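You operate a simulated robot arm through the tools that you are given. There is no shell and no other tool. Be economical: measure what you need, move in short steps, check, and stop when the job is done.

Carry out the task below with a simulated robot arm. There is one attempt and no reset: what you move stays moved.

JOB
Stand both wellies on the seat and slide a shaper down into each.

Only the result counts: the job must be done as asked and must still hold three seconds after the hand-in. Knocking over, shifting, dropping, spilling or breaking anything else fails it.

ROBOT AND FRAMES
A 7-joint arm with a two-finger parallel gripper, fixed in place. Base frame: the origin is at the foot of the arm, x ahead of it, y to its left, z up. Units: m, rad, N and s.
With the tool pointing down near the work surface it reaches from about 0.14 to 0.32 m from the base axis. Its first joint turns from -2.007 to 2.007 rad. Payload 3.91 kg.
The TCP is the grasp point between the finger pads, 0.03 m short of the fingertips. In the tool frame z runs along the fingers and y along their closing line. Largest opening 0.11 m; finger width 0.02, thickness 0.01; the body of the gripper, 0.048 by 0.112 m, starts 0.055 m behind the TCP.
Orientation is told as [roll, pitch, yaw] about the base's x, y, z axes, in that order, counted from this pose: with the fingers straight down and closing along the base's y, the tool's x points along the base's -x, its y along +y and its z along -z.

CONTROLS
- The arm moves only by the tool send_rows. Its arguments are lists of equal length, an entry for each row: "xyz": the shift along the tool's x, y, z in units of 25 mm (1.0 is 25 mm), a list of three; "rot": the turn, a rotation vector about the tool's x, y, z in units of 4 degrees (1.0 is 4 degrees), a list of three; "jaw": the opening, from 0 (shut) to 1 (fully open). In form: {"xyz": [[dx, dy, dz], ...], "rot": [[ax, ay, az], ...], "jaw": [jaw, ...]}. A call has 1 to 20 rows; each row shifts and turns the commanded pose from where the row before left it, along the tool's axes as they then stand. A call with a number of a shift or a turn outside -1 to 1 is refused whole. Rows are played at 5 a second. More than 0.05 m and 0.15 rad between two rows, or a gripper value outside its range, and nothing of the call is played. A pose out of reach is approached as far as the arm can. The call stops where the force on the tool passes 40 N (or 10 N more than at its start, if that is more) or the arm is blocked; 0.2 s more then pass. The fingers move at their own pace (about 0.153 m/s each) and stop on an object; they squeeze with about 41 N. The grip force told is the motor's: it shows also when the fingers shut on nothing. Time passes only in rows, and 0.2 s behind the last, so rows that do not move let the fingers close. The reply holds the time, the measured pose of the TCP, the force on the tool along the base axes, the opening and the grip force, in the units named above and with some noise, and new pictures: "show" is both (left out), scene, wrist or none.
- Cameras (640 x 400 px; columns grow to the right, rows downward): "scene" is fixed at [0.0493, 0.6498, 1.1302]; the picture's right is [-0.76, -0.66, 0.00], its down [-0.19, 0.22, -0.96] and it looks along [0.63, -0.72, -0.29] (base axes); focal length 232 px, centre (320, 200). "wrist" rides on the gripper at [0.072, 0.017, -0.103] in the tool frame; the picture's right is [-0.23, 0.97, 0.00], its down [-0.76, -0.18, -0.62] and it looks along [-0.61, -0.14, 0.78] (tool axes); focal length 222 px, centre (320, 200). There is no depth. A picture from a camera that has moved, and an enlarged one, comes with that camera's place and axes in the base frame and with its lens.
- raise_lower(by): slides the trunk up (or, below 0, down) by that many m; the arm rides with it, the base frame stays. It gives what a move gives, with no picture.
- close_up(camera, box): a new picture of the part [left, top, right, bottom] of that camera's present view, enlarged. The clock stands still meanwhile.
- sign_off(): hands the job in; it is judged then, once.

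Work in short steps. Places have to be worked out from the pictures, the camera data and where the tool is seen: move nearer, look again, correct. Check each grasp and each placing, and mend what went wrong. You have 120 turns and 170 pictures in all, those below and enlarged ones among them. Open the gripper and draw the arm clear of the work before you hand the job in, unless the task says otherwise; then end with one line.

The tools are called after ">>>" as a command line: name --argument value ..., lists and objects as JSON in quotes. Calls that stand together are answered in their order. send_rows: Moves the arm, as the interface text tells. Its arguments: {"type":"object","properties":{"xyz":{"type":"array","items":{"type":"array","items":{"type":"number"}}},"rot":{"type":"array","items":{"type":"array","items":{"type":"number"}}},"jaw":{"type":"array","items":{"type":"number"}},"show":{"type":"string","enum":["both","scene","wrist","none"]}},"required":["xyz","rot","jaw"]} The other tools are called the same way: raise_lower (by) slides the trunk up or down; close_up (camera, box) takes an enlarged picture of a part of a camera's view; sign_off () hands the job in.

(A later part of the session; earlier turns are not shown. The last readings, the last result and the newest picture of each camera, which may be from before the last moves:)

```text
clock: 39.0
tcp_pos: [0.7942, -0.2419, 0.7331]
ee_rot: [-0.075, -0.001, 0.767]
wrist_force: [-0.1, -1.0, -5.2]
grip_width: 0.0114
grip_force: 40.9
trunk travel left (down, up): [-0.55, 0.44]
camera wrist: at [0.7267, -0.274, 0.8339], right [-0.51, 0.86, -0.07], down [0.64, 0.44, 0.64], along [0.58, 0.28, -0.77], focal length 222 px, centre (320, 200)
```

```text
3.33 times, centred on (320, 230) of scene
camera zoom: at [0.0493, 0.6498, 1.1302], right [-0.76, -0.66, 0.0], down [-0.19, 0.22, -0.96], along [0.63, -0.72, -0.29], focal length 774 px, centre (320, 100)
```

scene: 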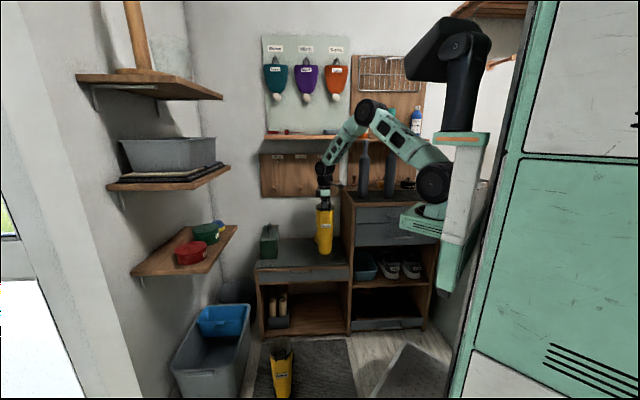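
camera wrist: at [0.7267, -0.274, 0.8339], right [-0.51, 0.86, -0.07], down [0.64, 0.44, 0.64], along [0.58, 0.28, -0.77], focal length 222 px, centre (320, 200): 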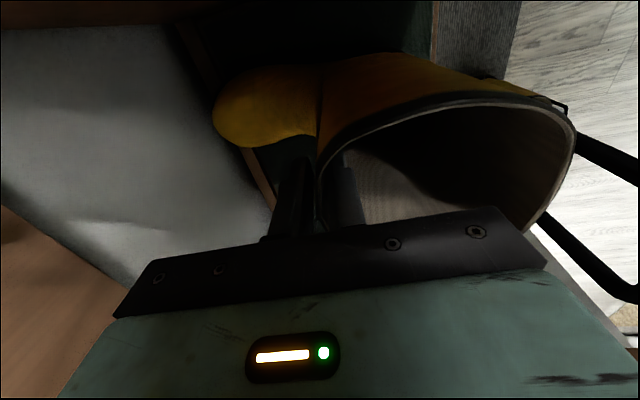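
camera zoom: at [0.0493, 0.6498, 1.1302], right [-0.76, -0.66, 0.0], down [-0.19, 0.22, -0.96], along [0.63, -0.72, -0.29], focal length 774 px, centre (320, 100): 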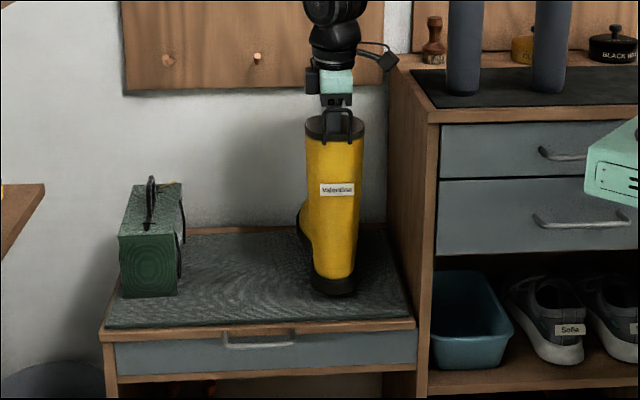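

The toe looks close to the back wall, so I back off 1 cm and then lower to contact.

>>> send_rows --xyz '[[0, 0.4, 0], [0, 0, 0.15], [0, 0, 0.12], [0, 0, 0.1]]' --rot '[[0, 0, 0], [0, 0, 0], [0, 0, 0], [0, 0, 0]]' --jaw '[0, 0, 0, 0]' --show "none"

>>> send_rows --xyz '[[0, 0, 0.1], [0, 0, 0]]' --rot '[[0, 0, 0], [0, 0, 0]]' --jaw '[0, 0]' --show "wrist"

>>> close_up --camera "scene" --box '[270, 170, 370, 290]'

```text
clock: 40.0
tcp_pos: [0.7883, -0.2349, 0.7215]
ee_rot: [-0.074, -0.001, 0.77]
wrist_force: [0.3, 0.1, -5.6]
grip_width: 0.0112
grip_force: 40.7
trunk travel left (down, up): [-0.55, 0.44]
```

```text
clock: 40.6
tcp_pos: [0.7882, -0.2351, 0.7198]
ee_rot: [-0.075, -0.001, 0.769]
wrist_force: [0.3, 0.7, -6.6]
grip_width: 0.011
grip_force: 40.7
trunk travel left (down, up): [-0.55, 0.44]
camera wrist: at [0.7207, -0.2672, 0.821], right [-0.51, 0.86, -0.07], down [0.64, 0.44, 0.64], along [0.57, 0.28, -0.77], focal length 222 px, centre (320, 200)
```

wrist: 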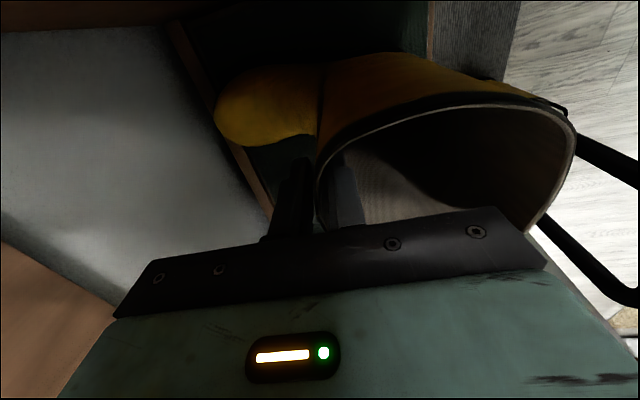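

```text
3.33 times, centred on (320, 230) of scene
camera zoom: at [0.0493, 0.6498, 1.1302], right [-0.76, -0.66, 0.0], down [-0.19, 0.22, -0.96], along [0.63, -0.72, -0.29], focal length 774 px, centre (320, 100)
```

zoom: 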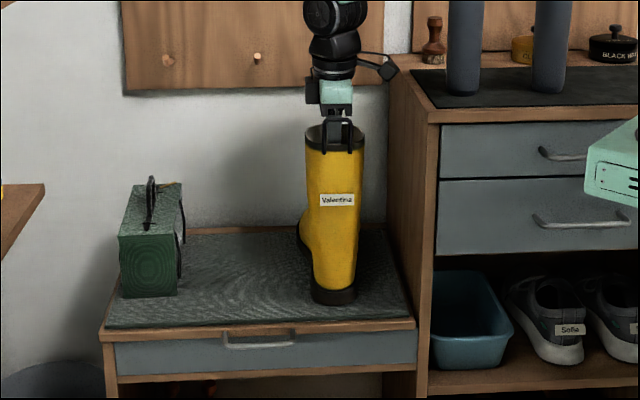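

Still hanging free. I go down in 2 mm steps.

>>> send_rows --xyz '[[0, 0, 0.08], [0, 0, 0.08], [0, 0, 0]]' --rot '[[0, 0, 0], [0, 0, 0], [0, 0, 0]]' --jaw '[0, 0, 0]' --show "none"

>>> send_rows --xyz '[[0, 0, 0.08], [0, 0, 0.08], [0, 0, 0]]' --rot '[[0, 0, 0], [0, 0, 0], [0, 0, 0]]' --jaw '[0, 0, 0]' --show "none"

```text
clock: 41.5
tcp_pos: [0.79, -0.2353, 0.7184]
ee_rot: [-0.079, -0.004, 0.769]
wrist_force: [5.4, -5.9, 9.6]
grip_width: 0.0113
grip_force: 40.8
trunk travel left (down, up): [-0.55, 0.44]
```

```text
clock: 42.2
tcp_pos: [0.7911, -0.2365, 0.7162]
ee_rot: [-0.085, -0.008, 0.771]
wrist_force: [14.2, -14.6, 35.4]
grip_width: 0.0113
grip_force: 41.5
trunk travel left (down, up): [-0.55, 0.44]
```

Firm contact, heel first this time. I release and check.

>>> send_rows --xyz '[[0, 0, 0], [0, 0, 0], [0, 0, 0], [0, 0, 0], [0, 0, 0]]' --rot '[[0, 0, 0], [0, 0, 0], [0, 0, 0], [0, 0, 0], [0, 0, 0]]' --jaw '[0.15, 0.3, 0.45, 0.5, 0.5]' --show "wrist"

>>> close_up --camera "scene" --box '[270, 170, 370, 290]'

```text
clock: 43.5
tcp_pos: [0.7881, -0.2352, 0.7115]
ee_rot: [-0.074, -0.003, 0.77]
wrist_force: [0.2, 0.3, 0.5]
grip_width: 0.0552
grip_force: 0.1
trunk travel left (down, up): [-0.55, 0.44]
camera wrist: at [0.7203, -0.2676, 0.8137], right [-0.51, 0.86, -0.07], down [0.64, 0.44, 0.64], along [0.58, 0.28, -0.77], focal length 222 px, centre (320, 200)
```

wrist: 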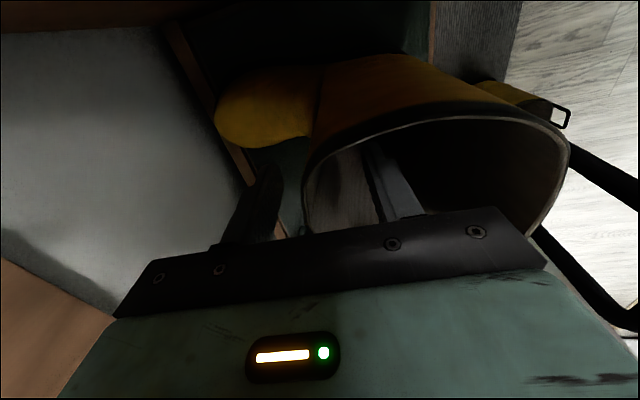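

```text
3.33 times, centred on (320, 230) of scene
camera zoom: at [0.0493, 0.6498, 1.1302], right [-0.76, -0.66, 0.0], down [-0.19, 0.22, -0.96], along [0.63, -0.72, -0.29], focal length 774 px, centre (320, 100)
```

zoom: 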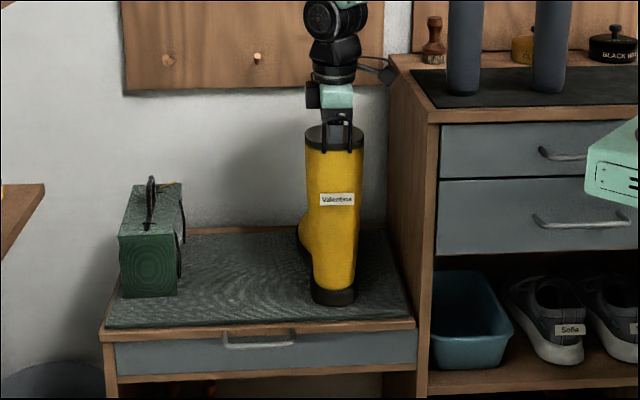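

Boot B stands flat on the seat, with the heel about 4 cm in. I withdraw upward and undo the tilt.

>>> send_rows --xyz '[[0, 0, -0.5], [0, 0, -0.8], [0, 0, -0.8], [0, 0, -0.8], [0, 0, -0.8], [0, 0, -0.8], [0, 0, 0], [0, 0, 0], [0, 1, 0], [0, 1, 0], [0, 1, 0], [0, 1, 0], [0, 1, 0], [0, 1, 0], [0, 1, 0], [0, 1, 0], [0, 1, 0], [0, 1, 0]]' --rot '[[0, 0, 0], [0, 0, 0], [0, 0, 0], [0, 0, 0], [0, 0, 0], [0, 0, 0], [-0.5, 0, 0], [-0.6, 0, 0], [0, 0, 0], [0, 0, 0], [0, 0, 0], [0, 0, 0], [0, 0, 0], [0, 0, 0], [0, 0, 0], [0, 0, 0], [0, 0, 0], [0, 0, 0]]' --jaw '[0.5, 0.5, 0.5, 0.5, 0.5, 0.5, 0.5, 0.5, 0.5, 0.5, 0.5, 0.5, 0.5, 0.5, 0.5, 0.5, 0.5, 0.5]'

>>> close_up --camera "scene" --box '[250, 160, 390, 300]'

```text
clock: 47.2
tcp_pos: [0.6082, -0.0491, 0.8255]
ee_rot: [0.003, -0.001, 0.769]
wrist_force: [0.4, -0.7, 0.0]
grip_width: 0.0551
grip_force: 0.0
trunk travel left (down, up): [-0.55, 0.44]
camera wrist: at [0.5455, -0.0875, 0.9281], right [-0.51, 0.86, 0.0], down [0.67, 0.4, 0.62], along [0.53, 0.32, -0.78], focal length 222 px, centre (320, 200)
```

scene: 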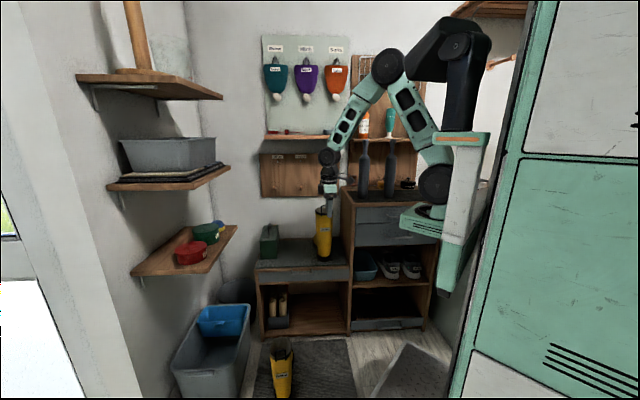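
wrist: 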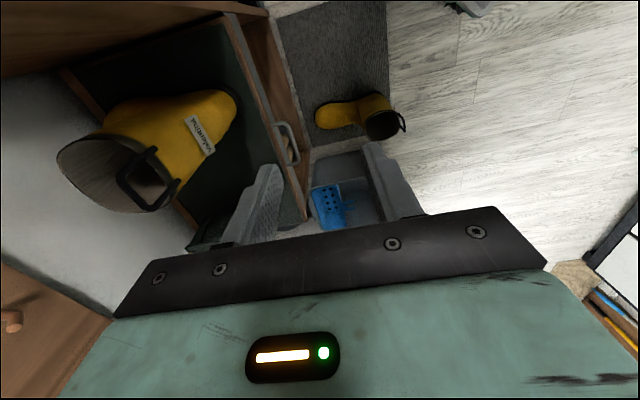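

```text
2.86 times, centred on (320, 230) of scene
camera zoom: at [0.0493, 0.6498, 1.1302], right [-0.76, -0.66, 0.0], down [-0.19, 0.22, -0.96], along [0.63, -0.72, -0.29], focal length 664 px, centre (320, 114)
```

zoom: 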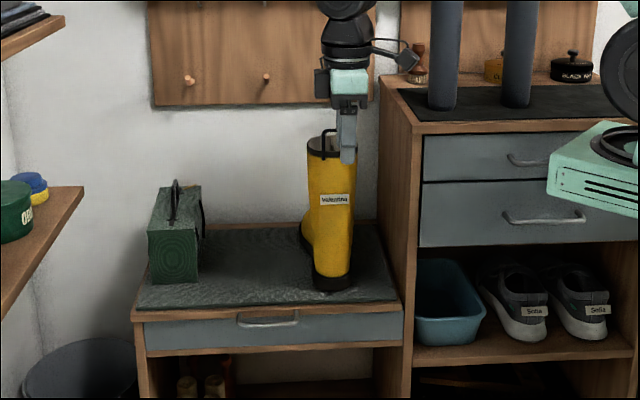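

Boot B stands well. Now for boot A: its front wall should be near (0.682,0.163), so I move above it.

>>> send_rows --xyz '[[-0.8, 0.4, 0], [-0.9, 0.45, 0], [-0.9, 0.45, 0], [-0.9, 0.45, 0], [-0.9, 0.45, 0], [-0.9, 0.45, 0], [-0.9, 0.45, 0], [-0.9, 0.45, 0], [-0.9, 0.45, 0]]' --rot '[[0, 0, 0], [0, 0, 0], [0, 0, 0], [0, 0, 0], [0, 0, 0], [0, 0, 0], [0, 0, 0], [0, 0, 0], [0, 0, 0]]' --jaw '[0.6, 0.6, 0.6, 0.6, 0.6, 0.6, 0.6, 0.6, 0.6]' --show "scene"

>>> raise_lower --by -0.25

>>> send_rows --xyz '[[0, 0, 0]]' --rot '[[0, 0, 0]]' --jaw '[0.6]'

```text
clock: 49.2
tcp_pos: [0.6815, 0.1615, 0.8249]
ee_rot: [0.0, -0.002, 0.769]
wrist_force: [-0.1, -0.4, 0.1]
grip_width: 0.0658
grip_force: 0.1
trunk travel left (down, up): [-0.55, 0.44]
```

scene: 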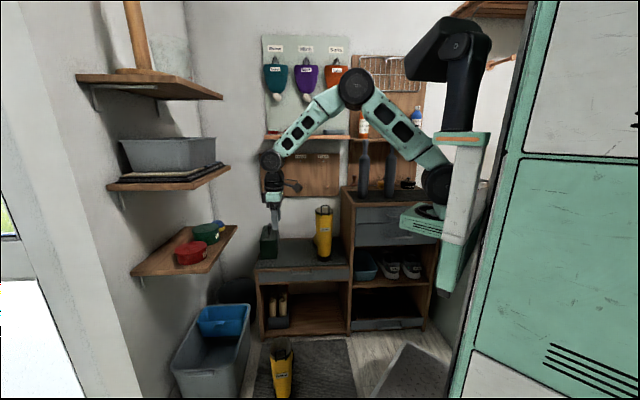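

```text
clock: 51.8
tcp_pos: [0.68, 0.1605, 0.5745]
ee_rot: [0.001, -0.003, 0.77]
wrist_force: [-0.2, -0.6, 0.8]
grip_width: 0.0661
grip_force: 0.1
trunk travel left (down, up): [-0.3, 0.69]
```

```text
clock: 52.2
tcp_pos: [0.6819, 0.1614, 0.5744]
ee_rot: [0.002, -0.003, 0.767]
wrist_force: [0.1, -0.9, 0.6]
grip_width: 0.0661
grip_force: 0.1
trunk travel left (down, up): [-0.3, 0.69]
camera wrist: at [0.6195, 0.1231, 0.6778], right [-0.51, 0.86, 0.0], down [0.67, 0.4, 0.62], along [0.53, 0.32, -0.78], focal length 222 px, centre (320, 200)
```

scene: 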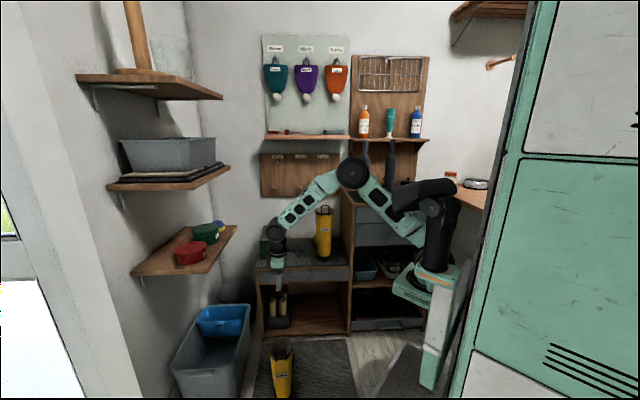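
wrist: 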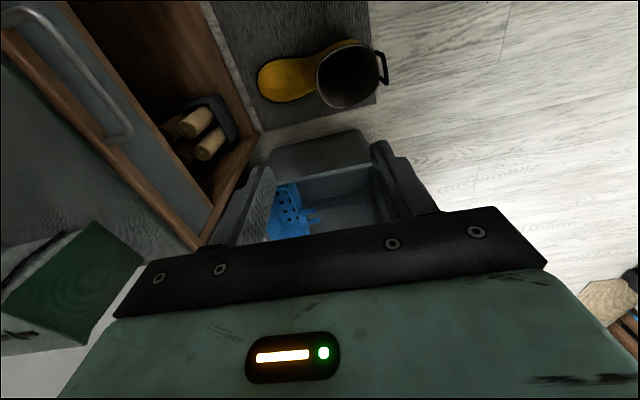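

Boot A's rim centre is about (0.6535,0.197), so the front wall is at about (0.688,0.164). I correct by 6 mm and lower the trunk further.

>>> send_rows --xyz '[[-0.24, -0.1, 0]]' --rot '[[0, 0, 0]]' --jaw '[0.6]' --show "none"

>>> raise_lower --by -0.22

>>> send_rows --xyz '[[0, 0, 0]]' --rot '[[0, 0, 0]]' --jaw '[0.6]'

```text
clock: 52.6
tcp_pos: [0.6885, 0.1632, 0.5749]
ee_rot: [0.001, -0.001, 0.77]
wrist_force: [-0.6, 0.2, -0.6]
grip_width: 0.0662
grip_force: 0.0
trunk travel left (down, up): [-0.3, 0.69]
```

```text
clock: 55.0
tcp_pos: [0.6887, 0.1637, 0.3555]
ee_rot: [0.002, -0.003, 0.77]
wrist_force: [-0.6, 0.1, 0.0]
grip_width: 0.0659
grip_force: 0.0
trunk travel left (down, up): [-0.08, 0.91]
```

```text
clock: 55.4
tcp_pos: [0.6888, 0.1641, 0.3553]
ee_rot: [0.0, -0.001, 0.77]
wrist_force: [0.2, 0.6, -0.6]
grip_width: 0.0662
grip_force: 0.1
trunk travel left (down, up): [-0.08, 0.91]
camera wrist: at [0.6256, 0.1254, 0.458], right [-0.51, 0.86, 0.0], down [0.67, 0.4, 0.62], along [0.53, 0.32, -0.78], focal length 222 px, centre (320, 200)
```

scene: 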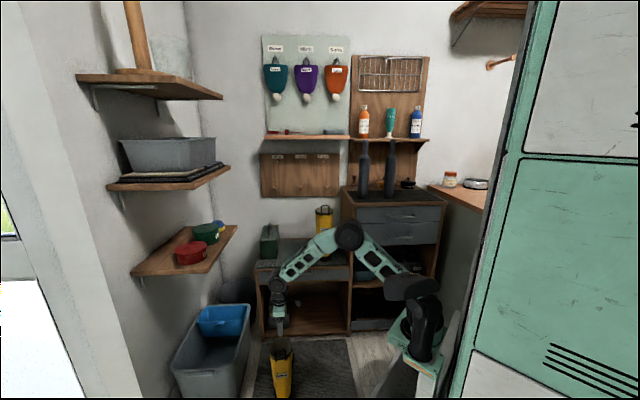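
wrist: 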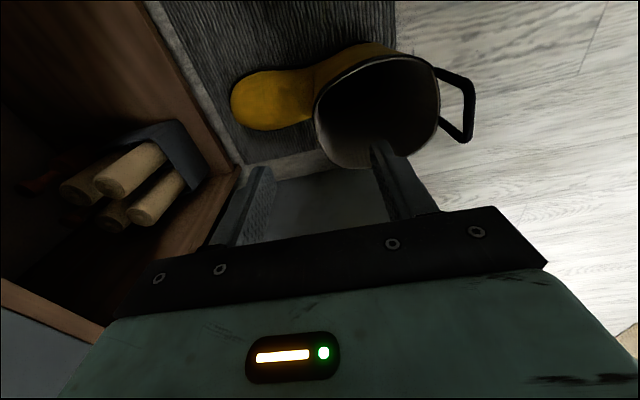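

Straddling looks right. A small correction, then I descend to z≈0.25.

>>> send_rows --xyz '[[0.15, 0, 0.8], [0, 0, 0.9], [0, 0, 0.9], [0, 0, 0.9], [0, 0, 0.7]]' --rot '[[0, 0, 0], [0, 0, 0], [0, 0, 0], [0, 0, 0], [0, 0, 0]]' --jaw '[0.6, 0.6, 0.6, 0.6, 0.6]' --show "wrist"

```text
clock: 56.6
tcp_pos: [0.6866, 0.1608, 0.252]
ee_rot: [0.002, -0.002, 0.77]
wrist_force: [-0.9, -0.2, -0.1]
grip_width: 0.0658
grip_force: 0.0
trunk travel left (down, up): [-0.08, 0.91]
camera wrist: at [0.6231, 0.1219, 0.3535], right [-0.52, 0.86, 0.0], down [0.67, 0.4, 0.62], along [0.53, 0.32, -0.78], focal length 222 px, centre (320, 200)
```

wrist: 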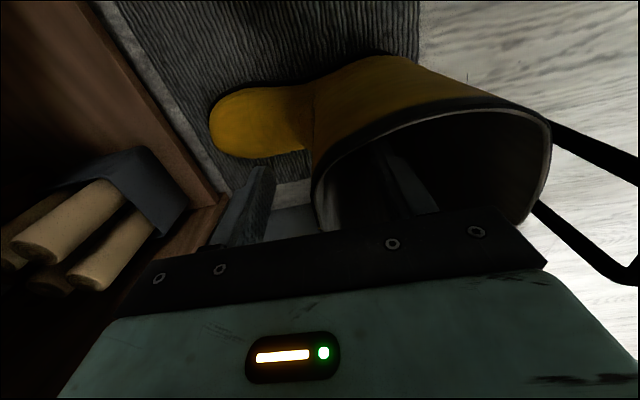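

The front wall leans about 4°, as with boot B. I tilt the gripper to match before closing, then lift slightly.

>>> send_rows --xyz '[[0, 0, 0], [0, 0, 0], [0, 0, 0], [0, 0, 0], [0, 0, 0], [0, 0, 0], [0, 0, -0.4], [0, 0, -0.6], [0, 0, -0.6], [0, 0, -0.4], [0, 0, 0]]' --rot '[[0.5, 0, 0], [0.6, 0, 0], [0, 0, 0], [0, 0, 0], [0, 0, 0], [0, 0, 0], [0, 0, 0], [0, 0, 0], [0, 0, 0], [0, 0, 0], [0, 0, 0]]' --jaw '[0.6, 0.6, 0, 0, 0, 0, 0, 0, 0, 0, 0]'

>>> close_up --camera "scene" --box '[240, 300, 360, 400]'

```text
clock: 59.0
tcp_pos: [0.6834, 0.164, 0.2996]
ee_rot: [-0.075, 0.0, 0.767]
wrist_force: [0.0, 0.4, -6.3]
grip_width: 0.013
grip_force: 41.0
trunk travel left (down, up): [-0.08, 0.91]
camera wrist: at [0.6152, 0.1313, 0.4014], right [-0.51, 0.86, -0.07], down [0.64, 0.44, 0.64], along [0.57, 0.28, -0.77], focal length 222 px, centre (320, 200)
```

scene: 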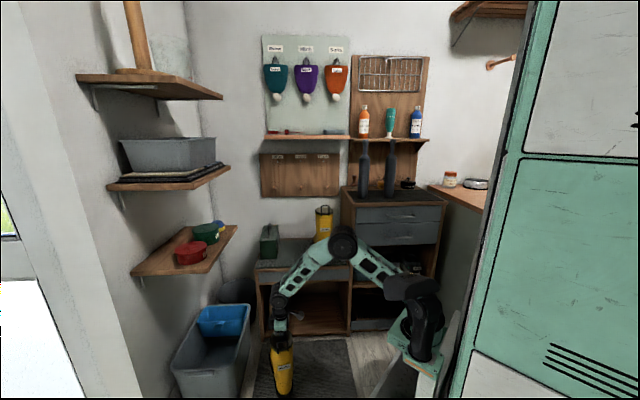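
wrist: 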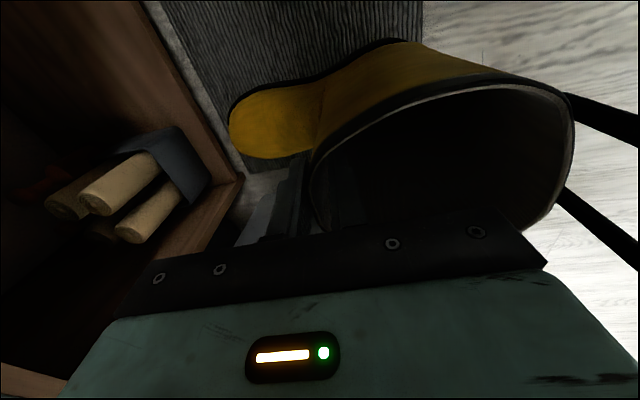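

```text
4.00 times, centred on (300, 350) of scene
camera zoom: at [0.0493, 0.6498, 1.1302], right [-0.76, -0.66, 0.0], down [-0.19, 0.22, -0.96], along [0.63, -0.72, -0.29], focal length 929 px, centre (400, -400)
```

zoom: 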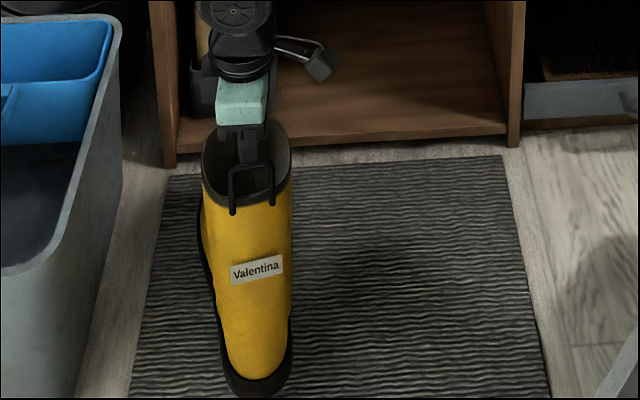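

The boot is held upright but yawed about 8° in the grip. I back away from the bench front and raise the trunk.

>>> send_rows --xyz '[[0, 0.5, 0], [0, 0.5, 0], [0, 0.5, 0], [0, 0.5, 0], [0, 0.5, 0]]' --rot '[[0, 0, 0], [0, 0, 0], [0, 0, 0], [0, 0, 0], [0, 0, 0]]' --jaw '[0, 0, 0, 0, 0]' --show "none"

>>> raise_lower --by 0.3

>>> raise_lower --by 0.24

>>> send_rows --xyz '[[0, 0, 0], [0, 0, 0]]' --rot '[[0, 0, 1], [0, 0, 1]]' --jaw '[0, 0]'

```text
clock: 60.2
tcp_pos: [0.6388, 0.2098, 0.2942]
ee_rot: [-0.074, -0.001, 0.769]
wrist_force: [0.1, -0.2, -6.6]
grip_width: 0.0129
grip_force: 41.0
trunk travel left (down, up): [-0.08, 0.91]
```

```text
clock: 63.2
tcp_pos: [0.639, 0.209, 0.5939]
ee_rot: [-0.075, -0.003, 0.768]
wrist_force: [0.0, -0.5, -7.0]
grip_width: 0.0129
grip_force: 41.2
trunk travel left (down, up): [-0.38, 0.61]
```

```text
clock: 65.7
tcp_pos: [0.6391, 0.2086, 0.8346]
ee_rot: [-0.075, -0.002, 0.769]
wrist_force: [-0.2, -0.3, -6.4]
grip_width: 0.0125
grip_force: 40.8
trunk travel left (down, up): [-0.62, 0.37]
```

```text
clock: 66.3
tcp_pos: [0.6392, 0.2084, 0.8336]
ee_rot: [-0.073, -0.012, 0.63]
wrist_force: [-0.2, -0.6, -5.6]
grip_width: 0.0126
grip_force: 41.4
trunk travel left (down, up): [-0.62, 0.37]
camera wrist: at [0.567, 0.1861, 0.9357], right [-0.39, 0.92, -0.07], down [0.69, 0.34, 0.64], along [0.61, 0.2, -0.76], focal length 222 px, centre (320, 200)
```

scene: 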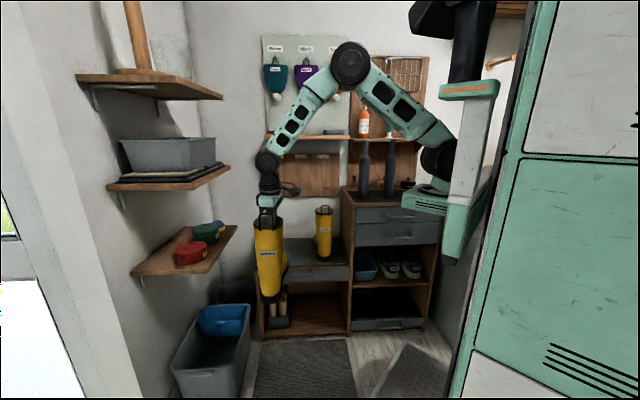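
wrist: 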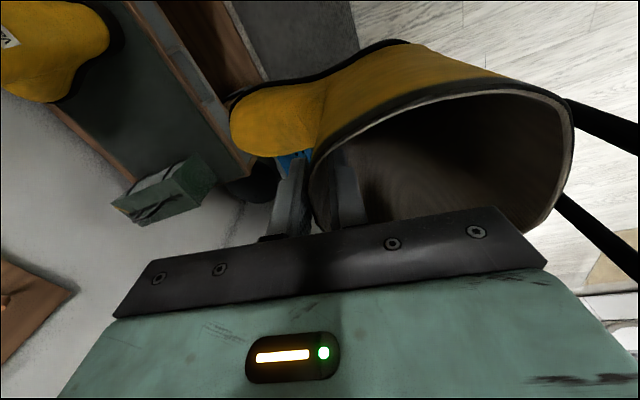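

Boot aligned. I shift sideways to the target lane (u≈0.255), then go forward over the front edge.

>>> send_rows --xyz '[[0.6, -0.1, 0], [0.6, -0.1, 0], [0.6, -0.1, 0], [0.6, -0.08, 0], [-0.12, -0.8, 0], [-0.12, -0.8, 0], [-0.12, -0.8, 0], [-0.12, -0.8, 0], [-0.12, -0.8, 0], [-0.12, -0.8, 0], [-0.12, -0.8, 0], [-0.12, -0.8, 0], [-0.12, -0.8, 0], [-0.12, -0.8, 0]]' --rot '[[0, 0, 0], [0, 0, 0], [0, 0, 0], [0, 0, 0], [0, 0, 0], [0, 0, 0], [0, 0, 0], [0, 0, 0], [0, 0, 0], [0, 0, 0], [0, 0, 0], [0, 0, 0], [0, 0, 0], [0, 0, 0]]' --jaw '[0, 0, 0, 0, 0, 0, 0, 0, 0, 0, 0, 0, 0, 0]'

>>> close_up --camera "scene" --box '[240, 150, 380, 300]'

```text
clock: 69.3
tcp_pos: [0.7381, 0.0226, 0.8513]
ee_rot: [-0.074, -0.011, 0.631]
wrist_force: [0.1, 1.3, -5.2]
grip_width: 0.0123
grip_force: 40.8
trunk travel left (down, up): [-0.62, 0.37]
camera wrist: at [0.6662, -0.0003, 0.9511], right [-0.39, 0.92, -0.07], down [0.69, 0.34, 0.64], along [0.61, 0.2, -0.76], focal length 222 px, centre (320, 200)
```

scene: 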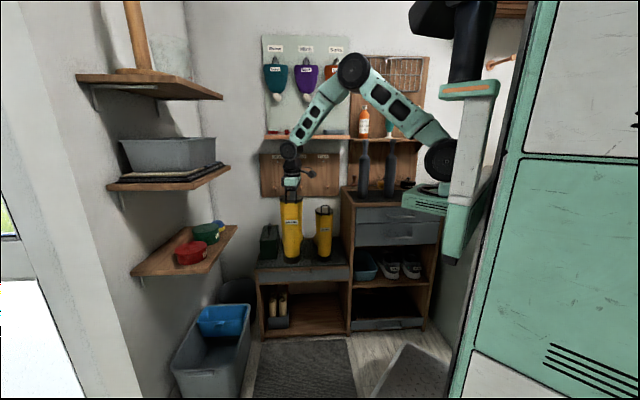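
wrist: 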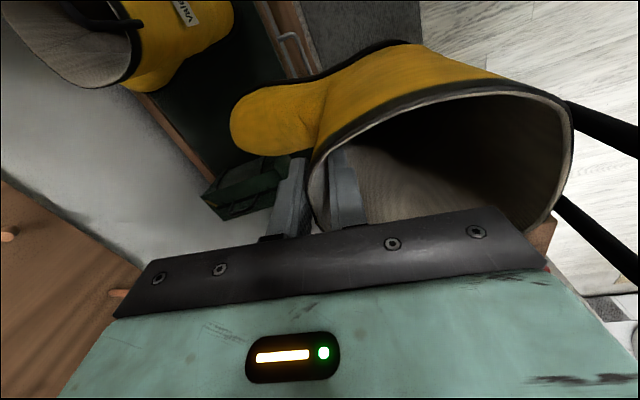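

```text
2.67 times, centred on (310, 225) of scene
camera zoom: at [0.0493, 0.6498, 1.1302], right [-0.76, -0.66, 0.0], down [-0.19, 0.22, -0.96], along [0.63, -0.72, -0.29], focal length 619 px, centre (347, 133)
```

zoom: 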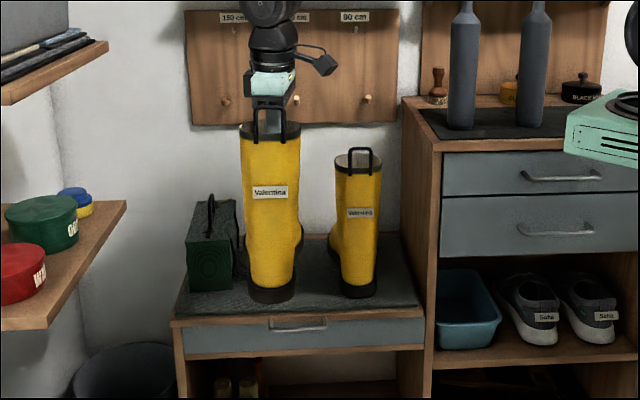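

Lane is good: u=0.256, clear of both the case and boot B. I continue 0.21 m inward.

>>> send_rows --xyz '[[-0.12, -0.8, 0], [-0.12, -0.8, 0], [-0.12, -0.8, 0], [-0.12, -0.8, 0], [-0.12, -0.8, 0], [-0.12, -0.8, 0], [-0.12, -0.8, 0], [-0.12, -0.8, 0], [-0.12, -0.8, 0], [-0.12, -0.8, 0], [-0.06, -0.4, 0]]' --rot '[[0, 0, 0], [0, 0, 0], [0, 0, 0], [0, 0, 0], [0, 0, 0], [0, 0, 0], [0, 0, 0], [0, 0, 0], [0, 0, 0], [0, 0, 0], [0, 0, 0]]' --jaw '[0, 0, 0, 0, 0, 0, 0, 0, 0, 0, 0]'

>>> close_up --camera "scene" --box '[240, 150, 380, 300]'

```text
clock: 71.7
tcp_pos: [0.887, -0.1284, 0.8656]
ee_rot: [-0.074, -0.009, 0.632]
wrist_force: [1.0, 0.1, -6.7]
grip_width: 0.0124
grip_force: 41.2
trunk travel left (down, up): [-0.62, 0.37]
camera wrist: at [0.8147, -0.1513, 0.967], right [-0.39, 0.92, -0.07], down [0.69, 0.34, 0.64], along [0.61, 0.2, -0.76], focal length 222 px, centre (320, 200)
```

scene: 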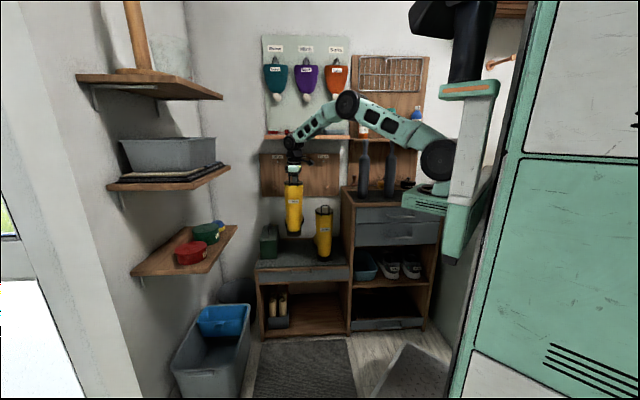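
wrist: 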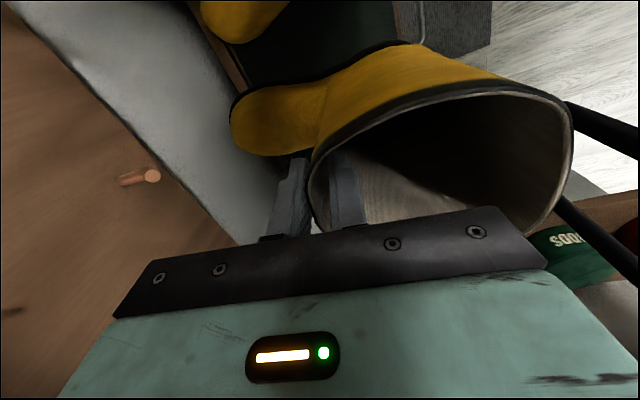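

```text
2.67 times, centred on (310, 225) of scene
camera zoom: at [0.0493, 0.6498, 1.1302], right [-0.76, -0.66, 0.0], down [-0.19, 0.22, -0.96], along [0.63, -0.72, -0.29], focal length 619 px, centre (347, 133)
```

zoom: 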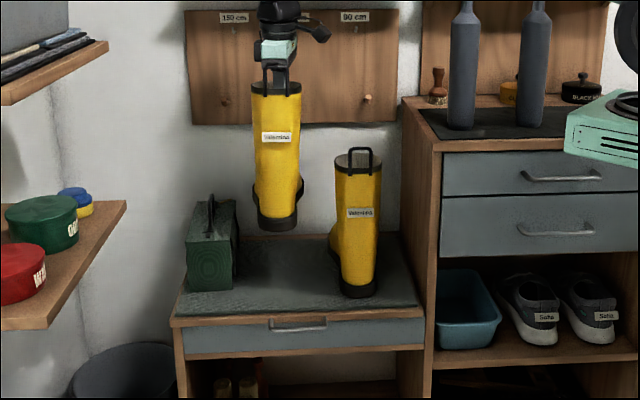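

Position u≈0.256, n≈0.137, with the toe at n≈0.28. I lower straight down, compensating for the tool tilt.

>>> send_rows --xyz '[[0, 0.05, 0.7], [0, 0.06, 0.8], [0, 0.06, 0.8], [0, 0.06, 0.8], [0, 0.06, 0.8], [0, 0.06, 0.8], [0, 0.04, 0.5]]' --rot '[[0, 0, 0], [0, 0, 0], [0, 0, 0], [0, 0, 0], [0, 0, 0], [0, 0, 0], [0, 0, 0]]' --jaw '[0, 0, 0, 0, 0, 0, 0]' --show "wrist"

>>> close_up --camera "scene" --box '[240, 150, 380, 300]'

```text
clock: 73.3
tcp_pos: [0.8873, -0.1268, 0.7347]
ee_rot: [-0.073, -0.01, 0.631]
wrist_force: [-0.5, -0.1, -4.9]
grip_width: 0.0127
grip_force: 41.2
trunk travel left (down, up): [-0.62, 0.37]
camera wrist: at [0.8155, -0.1505, 0.835], right [-0.39, 0.92, -0.07], down [0.69, 0.34, 0.64], along [0.61, 0.2, -0.76], focal length 222 px, centre (320, 200)
```

wrist: 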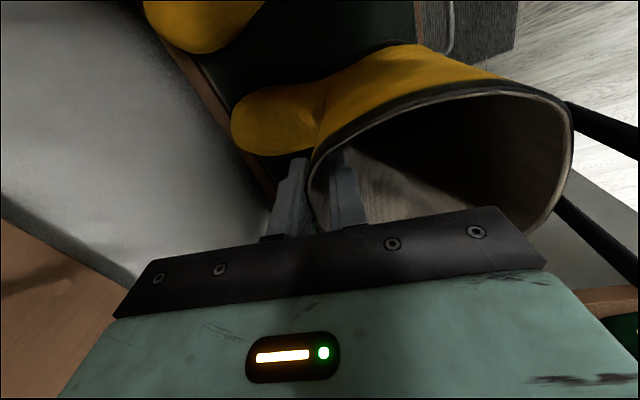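

```text
2.67 times, centred on (310, 225) of scene
camera zoom: at [0.0493, 0.6498, 1.1302], right [-0.76, -0.66, 0.0], down [-0.19, 0.22, -0.96], along [0.63, -0.72, -0.29], focal length 619 px, centre (347, 133)
```

zoom: 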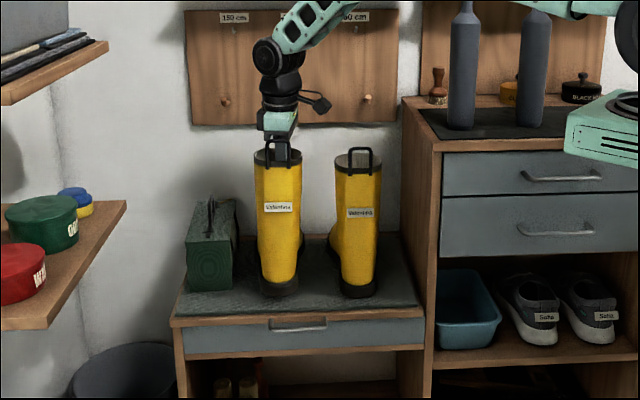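

Just above the seat and well clear of the case. I go down in fine steps.

>>> send_rows --xyz '[[0, 0.01, 0.15], [0, 0.01, 0.15], [0, 0.01, 0.1], [0, 0, 0]]' --rot '[[0, 0, 0], [0, 0, 0], [0, 0, 0], [0, 0, 0]]' --jaw '[0, 0, 0, 0]' --show "none"

>>> send_rows --xyz '[[0, 0, 0.08], [0, 0, 0.08], [0, 0, 0]]' --rot '[[0, 0, 0], [0, 0, 0], [0, 0, 0]]' --jaw '[0, 0, 0]' --show "none"

```text
clock: 74.3
tcp_pos: [0.8897, -0.1275, 0.725]
ee_rot: [-0.073, -0.012, 0.628]
wrist_force: [0.1, -0.6, -5.8]
grip_width: 0.0127
grip_force: 41.5
trunk travel left (down, up): [-0.62, 0.37]
```

```text
clock: 75.1
tcp_pos: [0.8898, -0.1275, 0.7214]
ee_rot: [-0.072, -0.012, 0.632]
wrist_force: [-0.3, 0.0, -6.5]
grip_width: 0.0125
grip_force: 40.5
trunk travel left (down, up): [-0.62, 0.37]
```

No contact yet, so I go on.

>>> send_rows --xyz '[[0, 0, 0.08], [0, 0, 0.08], [0, 0, 0]]' --rot '[[0, 0, 0], [0, 0, 0], [0, 0, 0]]' --jaw '[0, 0, 0]' --show "none"

>>> send_rows --xyz '[[0, 0, 0.08], [0, 0, 0.04], [0, 0, 0]]' --rot '[[0, 0, 0], [0, 0, 0], [0, 0, 0]]' --jaw '[0, 0, 0]' --show "none"

```text
clock: 75.9
tcp_pos: [0.8905, -0.1254, 0.7204]
ee_rot: [-0.074, -0.014, 0.632]
wrist_force: [-8.2, 10.8, 16.6]
grip_width: 0.0125
grip_force: 40.5
trunk travel left (down, up): [-0.62, 0.37]
```

```text
clock: 76.5
tcp_pos: [0.8893, -0.124, 0.7185]
ee_rot: [-0.071, -0.018, 0.63]
wrist_force: [-8.4, 8.3, 15.2]
grip_width: 0.0126
grip_force: 41.1
trunk travel left (down, up): [-0.62, 0.37]
stopped in row 3: the force on the tool passed its limit (the readings are from after the stop); the commanded pose is now the measured one
```

In contact with the seat. I release and look.

>>> send_rows --xyz '[[0, 0, 0], [0, 0, 0], [0, 0, 0], [0, 0, 0], [0, 0, 0]]' --rot '[[0, 0, 0], [0, 0, 0], [0, 0, 0], [0, 0, 0], [0, 0, 0]]' --jaw '[0.15, 0.3, 0.45, 0.5, 0.5]' --show "wrist"

>>> close_up --camera "scene" --box '[240, 150, 380, 300]'

```text
clock: 77.7
tcp_pos: [0.8896, -0.1252, 0.7171]
ee_rot: [-0.073, -0.016, 0.631]
wrist_force: [-0.2, -0.9, 0.1]
grip_width: 0.0552
grip_force: 0.0
trunk travel left (down, up): [-0.62, 0.37]
camera wrist: at [0.8174, -0.1491, 0.8175], right [-0.39, 0.92, -0.07], down [0.68, 0.34, 0.65], along [0.62, 0.21, -0.76], focal length 222 px, centre (320, 200)
```

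wrist: 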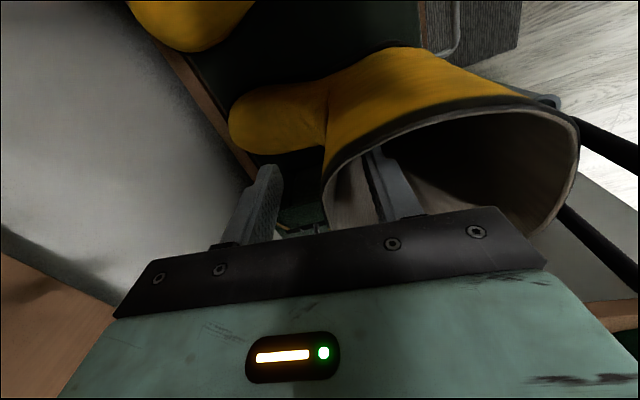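

```text
2.67 times, centred on (310, 225) of scene
camera zoom: at [0.0493, 0.6498, 1.1302], right [-0.76, -0.66, 0.0], down [-0.19, 0.22, -0.96], along [0.63, -0.72, -0.29], focal length 619 px, centre (347, 133)
```

zoom: 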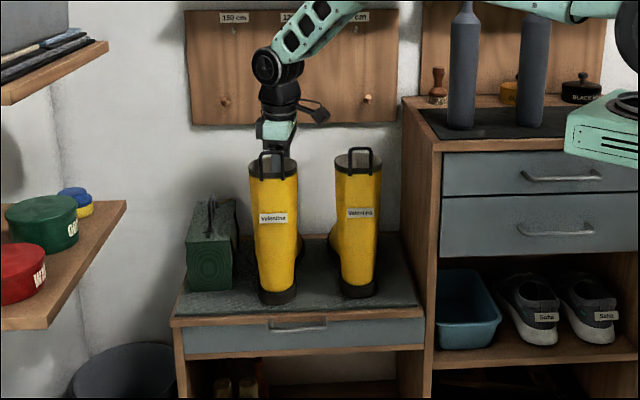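

Both boots stand on the seat. I withdraw upward, undo the tilt, and back off to measure the rims and shapers.

>>> send_rows --xyz '[[0, -0.03, -0.5], [0, -0.06, -0.8], [0, -0.06, -0.8], [0, -0.06, -0.8], [0, -0.06, -0.8], [0, -0.06, -0.8], [0, -0.06, -0.8], [0, 0, 0], [0, 0, 0], [0, 1, 0], [0, 1, 0], [0, 1, 0], [0, 1, 0], [0, 1, 0], [0, 1, 0], [0, 1, 0], [0, 1, 0], [0, 1, 0], [0, 1, 0]]' --rot '[[0, 0, 0], [0, 0, 0], [0, 0, 0], [0, 0, 0], [0, 0, 0], [0, 0, 0], [0, 0, 0], [-0.5, 0, 0], [-0.5, 0, 0], [0, 0, 0], [0, 0, 0], [0, 0, 0], [0, 0, 0], [0, 0, 0], [0, 0, 0], [0, 0, 0], [0, 0, 0], [0, 0, 0], [0, 0, 0]]' --jaw '[0.5, 0.5, 0.5, 0.5, 0.5, 0.5, 0.5, 0.5, 0.5, 0.5, 0.5, 0.5, 0.5, 0.5, 0.5, 0.5, 0.5, 0.5, 0.5]'

>>> close_up --camera "scene" --box '[240, 150, 380, 300]'

>>> close_up --camera "scene" --box '[330, 120, 450, 210]'

```text
clock: 81.7
tcp_pos: [0.7393, 0.075, 0.8496]
ee_rot: [-0.003, -0.016, 0.633]
wrist_force: [0.0, -0.4, -0.5]
grip_width: 0.0548
grip_force: 0.0
trunk travel left (down, up): [-0.62, 0.37]
camera wrist: at [0.6713, 0.0448, 0.9521], right [-0.39, 0.92, 0.0], down [0.71, 0.3, 0.64], along [0.58, 0.25, -0.77], focal length 222 px, centre (320, 200)
```

scene: 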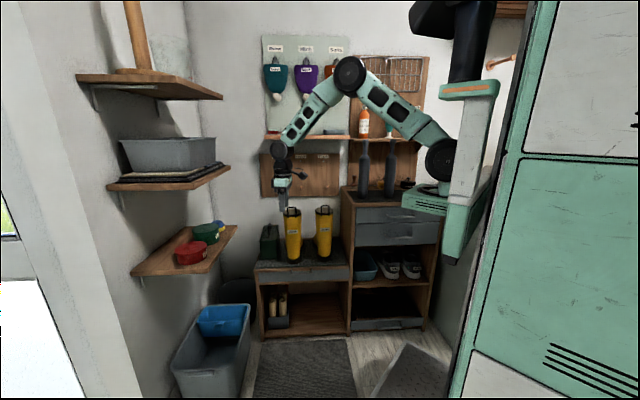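
wrist: 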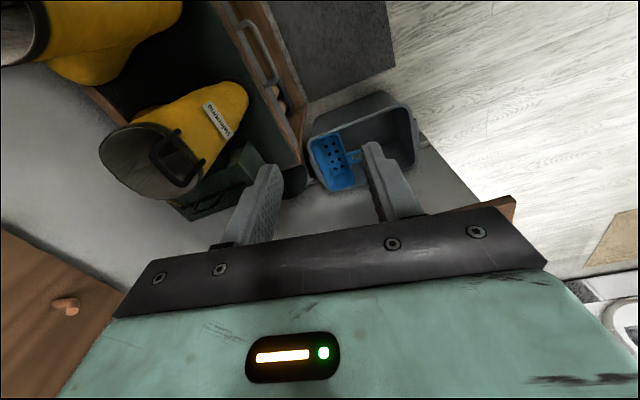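

```text
2.67 times, centred on (310, 225) of scene
camera zoom: at [0.0493, 0.6498, 1.1302], right [-0.76, -0.66, 0.0], down [-0.19, 0.22, -0.96], along [0.63, -0.72, -0.29], focal length 619 px, centre (347, 133)
```

zoom: 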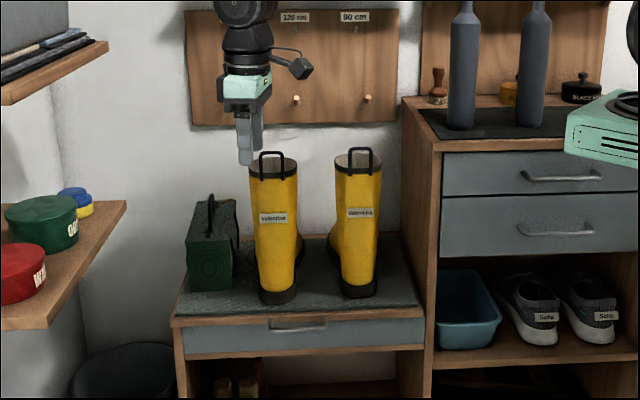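

```text
4.44 times, centred on (390, 165) of scene
camera zoom: at [0.0493, 0.6498, 1.1302], right [-0.76, -0.66, 0.0], down [-0.19, 0.22, -0.96], along [0.63, -0.72, -0.29], focal length 1032 px, centre (9, 356)
```

zoom: 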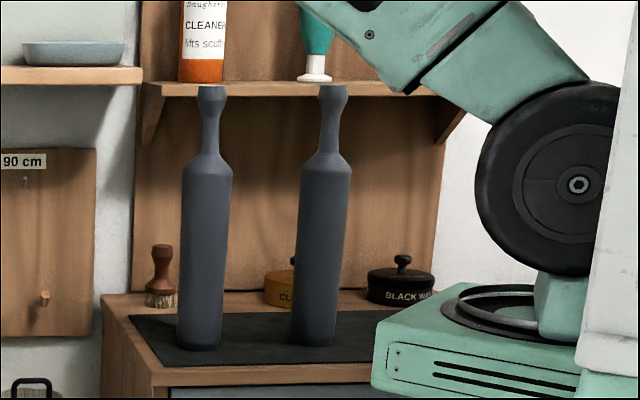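

Both wellies are in place. Next I raise the trunk and turn the gripper to close along the seat's long axis for the shapers.

>>> raise_lower --by 0.33

>>> send_rows --xyz '[[0, 0, 0], [0, 0, 0], [0, 0, 0], [0, 0, 0], [0, 0, 0], [0, 0, 0], [0, 0, 0], [0, 0, 0], [0, 0, 0], [0, 0, 0], [0, 0, 0], [0, 0, 0], [0, 0, 0], [0, 0, 0], [0, 0, 0], [0, 0, 0], [0, 0, 0], [0, 0, 0], [0, 0, 0], [0, 0, 0]]' --rot '[[0, 0, 1], [0, 0, 1], [0, 0, 1], [0, 0, 1], [0, 0, 1], [0, 0, 1], [0, 0, 1], [0, 0, 1], [0, 0, 1], [0, 0, 1], [0, 0, 1], [0, 0, 1], [0, 0, 1], [0, 0, 1], [0, 0, 1], [0, 0, 1], [0, 0, 1], [0, 0, 1], [0, 0, 1], [0, 0, 1]]' --jaw '[0.6, 0.6, 0.6, 0.6, 0.6, 0.6, 0.6, 0.6, 0.6, 0.6, 0.6, 0.6, 0.6, 0.6, 0.6, 0.6, 0.6, 0.6, 0.6, 0.6]'

```text
clock: 84.9
tcp_pos: [0.7403, 0.0749, 1.1807]
ee_rot: [-0.003, -0.016, 0.632]
wrist_force: [0.4, 0.2, 0.2]
grip_width: 0.0552
grip_force: 0.1
trunk travel left (down, up): [-0.95, 0.04]
```

```text
clock: 89.1
tcp_pos: [0.7391, 0.0748, 1.1793]
ee_rot: [0.013, -0.005, -0.767]
wrist_force: [-0.7, 0.2, -0.2]
grip_width: 0.0661
grip_force: 0.1
trunk travel left (down, up): [-0.95, 0.04]
camera wrist: at [0.6995, 0.1369, 1.2829], right [0.84, 0.54, 0.02], down [0.42, -0.66, 0.62], along [0.35, -0.52, -0.78], focal length 222 px, centre (320, 200)
```

scene: 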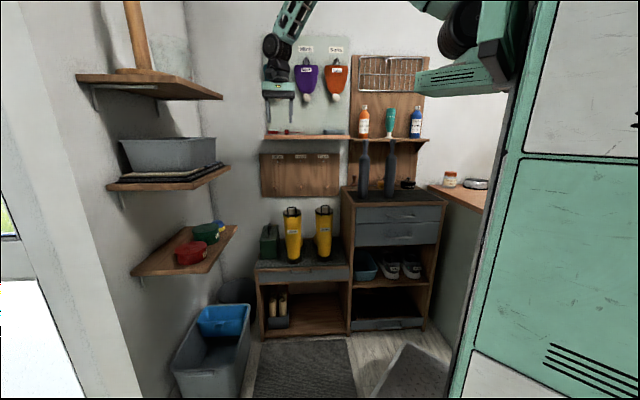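
wrist: 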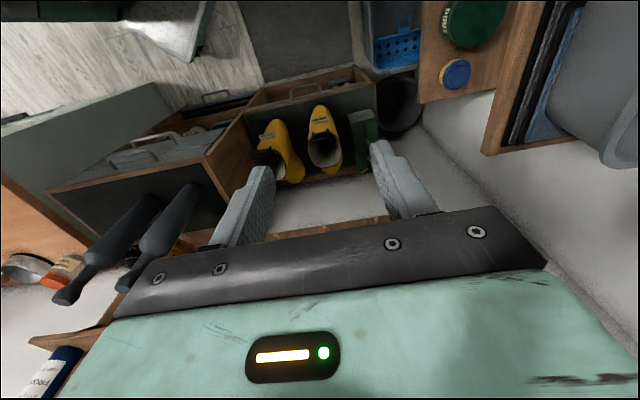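

The view is clear. I move high over to a point just in front of the left shaper and then measure.

>>> send_rows --xyz '[[-0.33, -0.99, 0], [-0.33, -0.99, 0], [-0.33, -0.99, 0], [-0.33, -0.99, 0], [-0.33, -0.99, 0], [-0.33, -0.99, 0], [-0.33, -0.99, 0], [-0.33, -0.99, 0], [-0.33, -0.99, 0], [-0.33, -0.99, 0], [-0.33, -0.99, 0], [-0.33, -0.99, 0], [-0.33, -0.99, 0], [-0.33, -0.99, 0]]' --rot '[[0, 0, 0], [0, 0, 0], [0, 0, 0], [0, 0, 0], [0, 0, 0], [0, 0, 0], [0, 0, 0], [0, 0, 0], [0, 0, 0], [0, 0, 0], [0, 0, 0], [0, 0, 0], [0, 0, 0], [0, 0, 0.3]]' --jaw '[0.6, 0.6, 0.6, 0.6, 0.6, 0.6, 0.6, 0.6, 0.6, 0.6, 0.6, 0.6, 0.6, 0.6]'

>>> close_up --camera "scene" --box '[310, 90, 450, 210]'

```text
clock: 92.1
tcp_pos: [0.5821, -0.2563, 1.1759]
ee_rot: [0.014, -0.005, -0.784]
wrist_force: [0.5, 0.3, -0.9]
grip_width: 0.0664
grip_force: 0.0
trunk travel left (down, up): [-0.95, 0.04]
camera wrist: at [0.5427, -0.1926, 1.2786], right [0.85, 0.53, 0.02], down [0.4, -0.67, 0.62], along [0.34, -0.52, -0.78], focal length 222 px, centre (320, 200)
```

scene: 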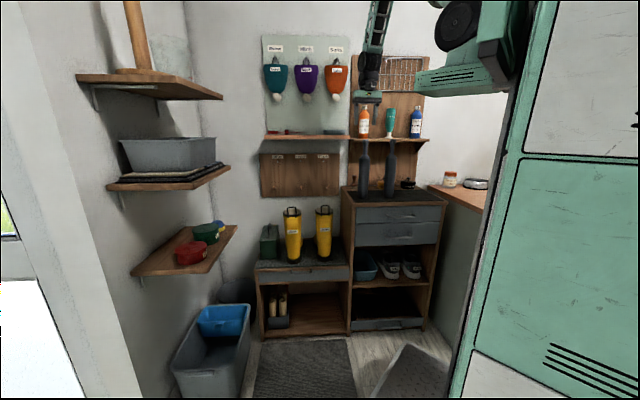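
wrist: 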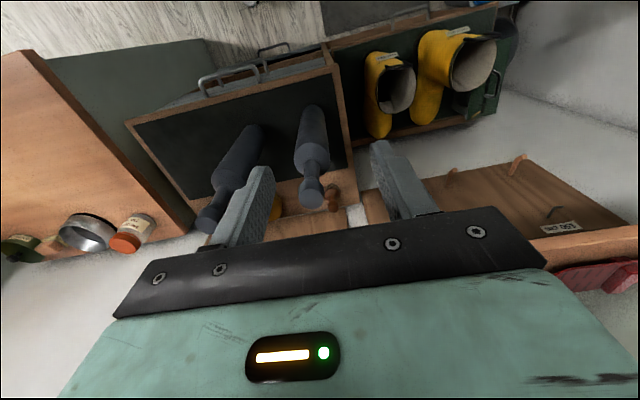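

```text
3.33 times, centred on (380, 150) of scene
camera zoom: at [0.0493, 0.6498, 1.1302], right [-0.76, -0.66, 0.0], down [-0.19, 0.22, -0.96], along [0.63, -0.72, -0.29], focal length 774 px, centre (120, 367)
```

zoom: 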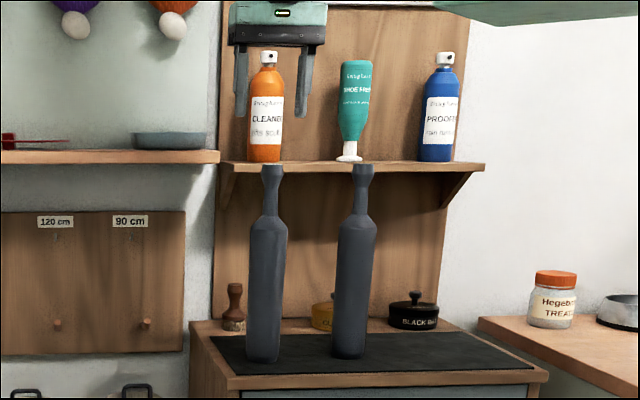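

I enlarge the wrist view for the knob positions.

>>> close_up --camera "wrist" --box '[180, 90, 380, 240]'

```text
2.67 times, centred on (280, 165) of wrist
camera zoom: at [0.5427, -0.1926, 1.2786], right [0.85, 0.53, 0.02], down [0.4, -0.67, 0.62], along [0.34, -0.52, -0.78], focal length 592 px, centre (427, 293)
```

zoom: 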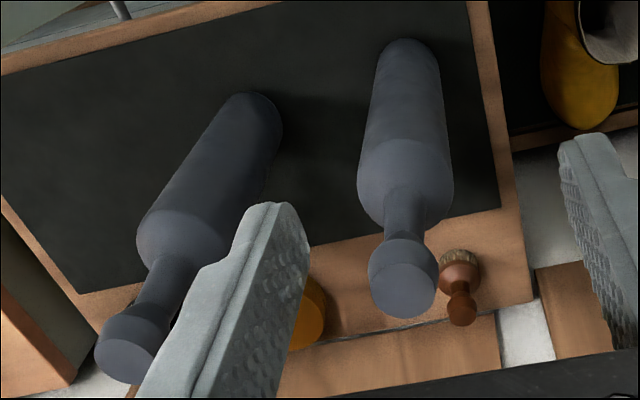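

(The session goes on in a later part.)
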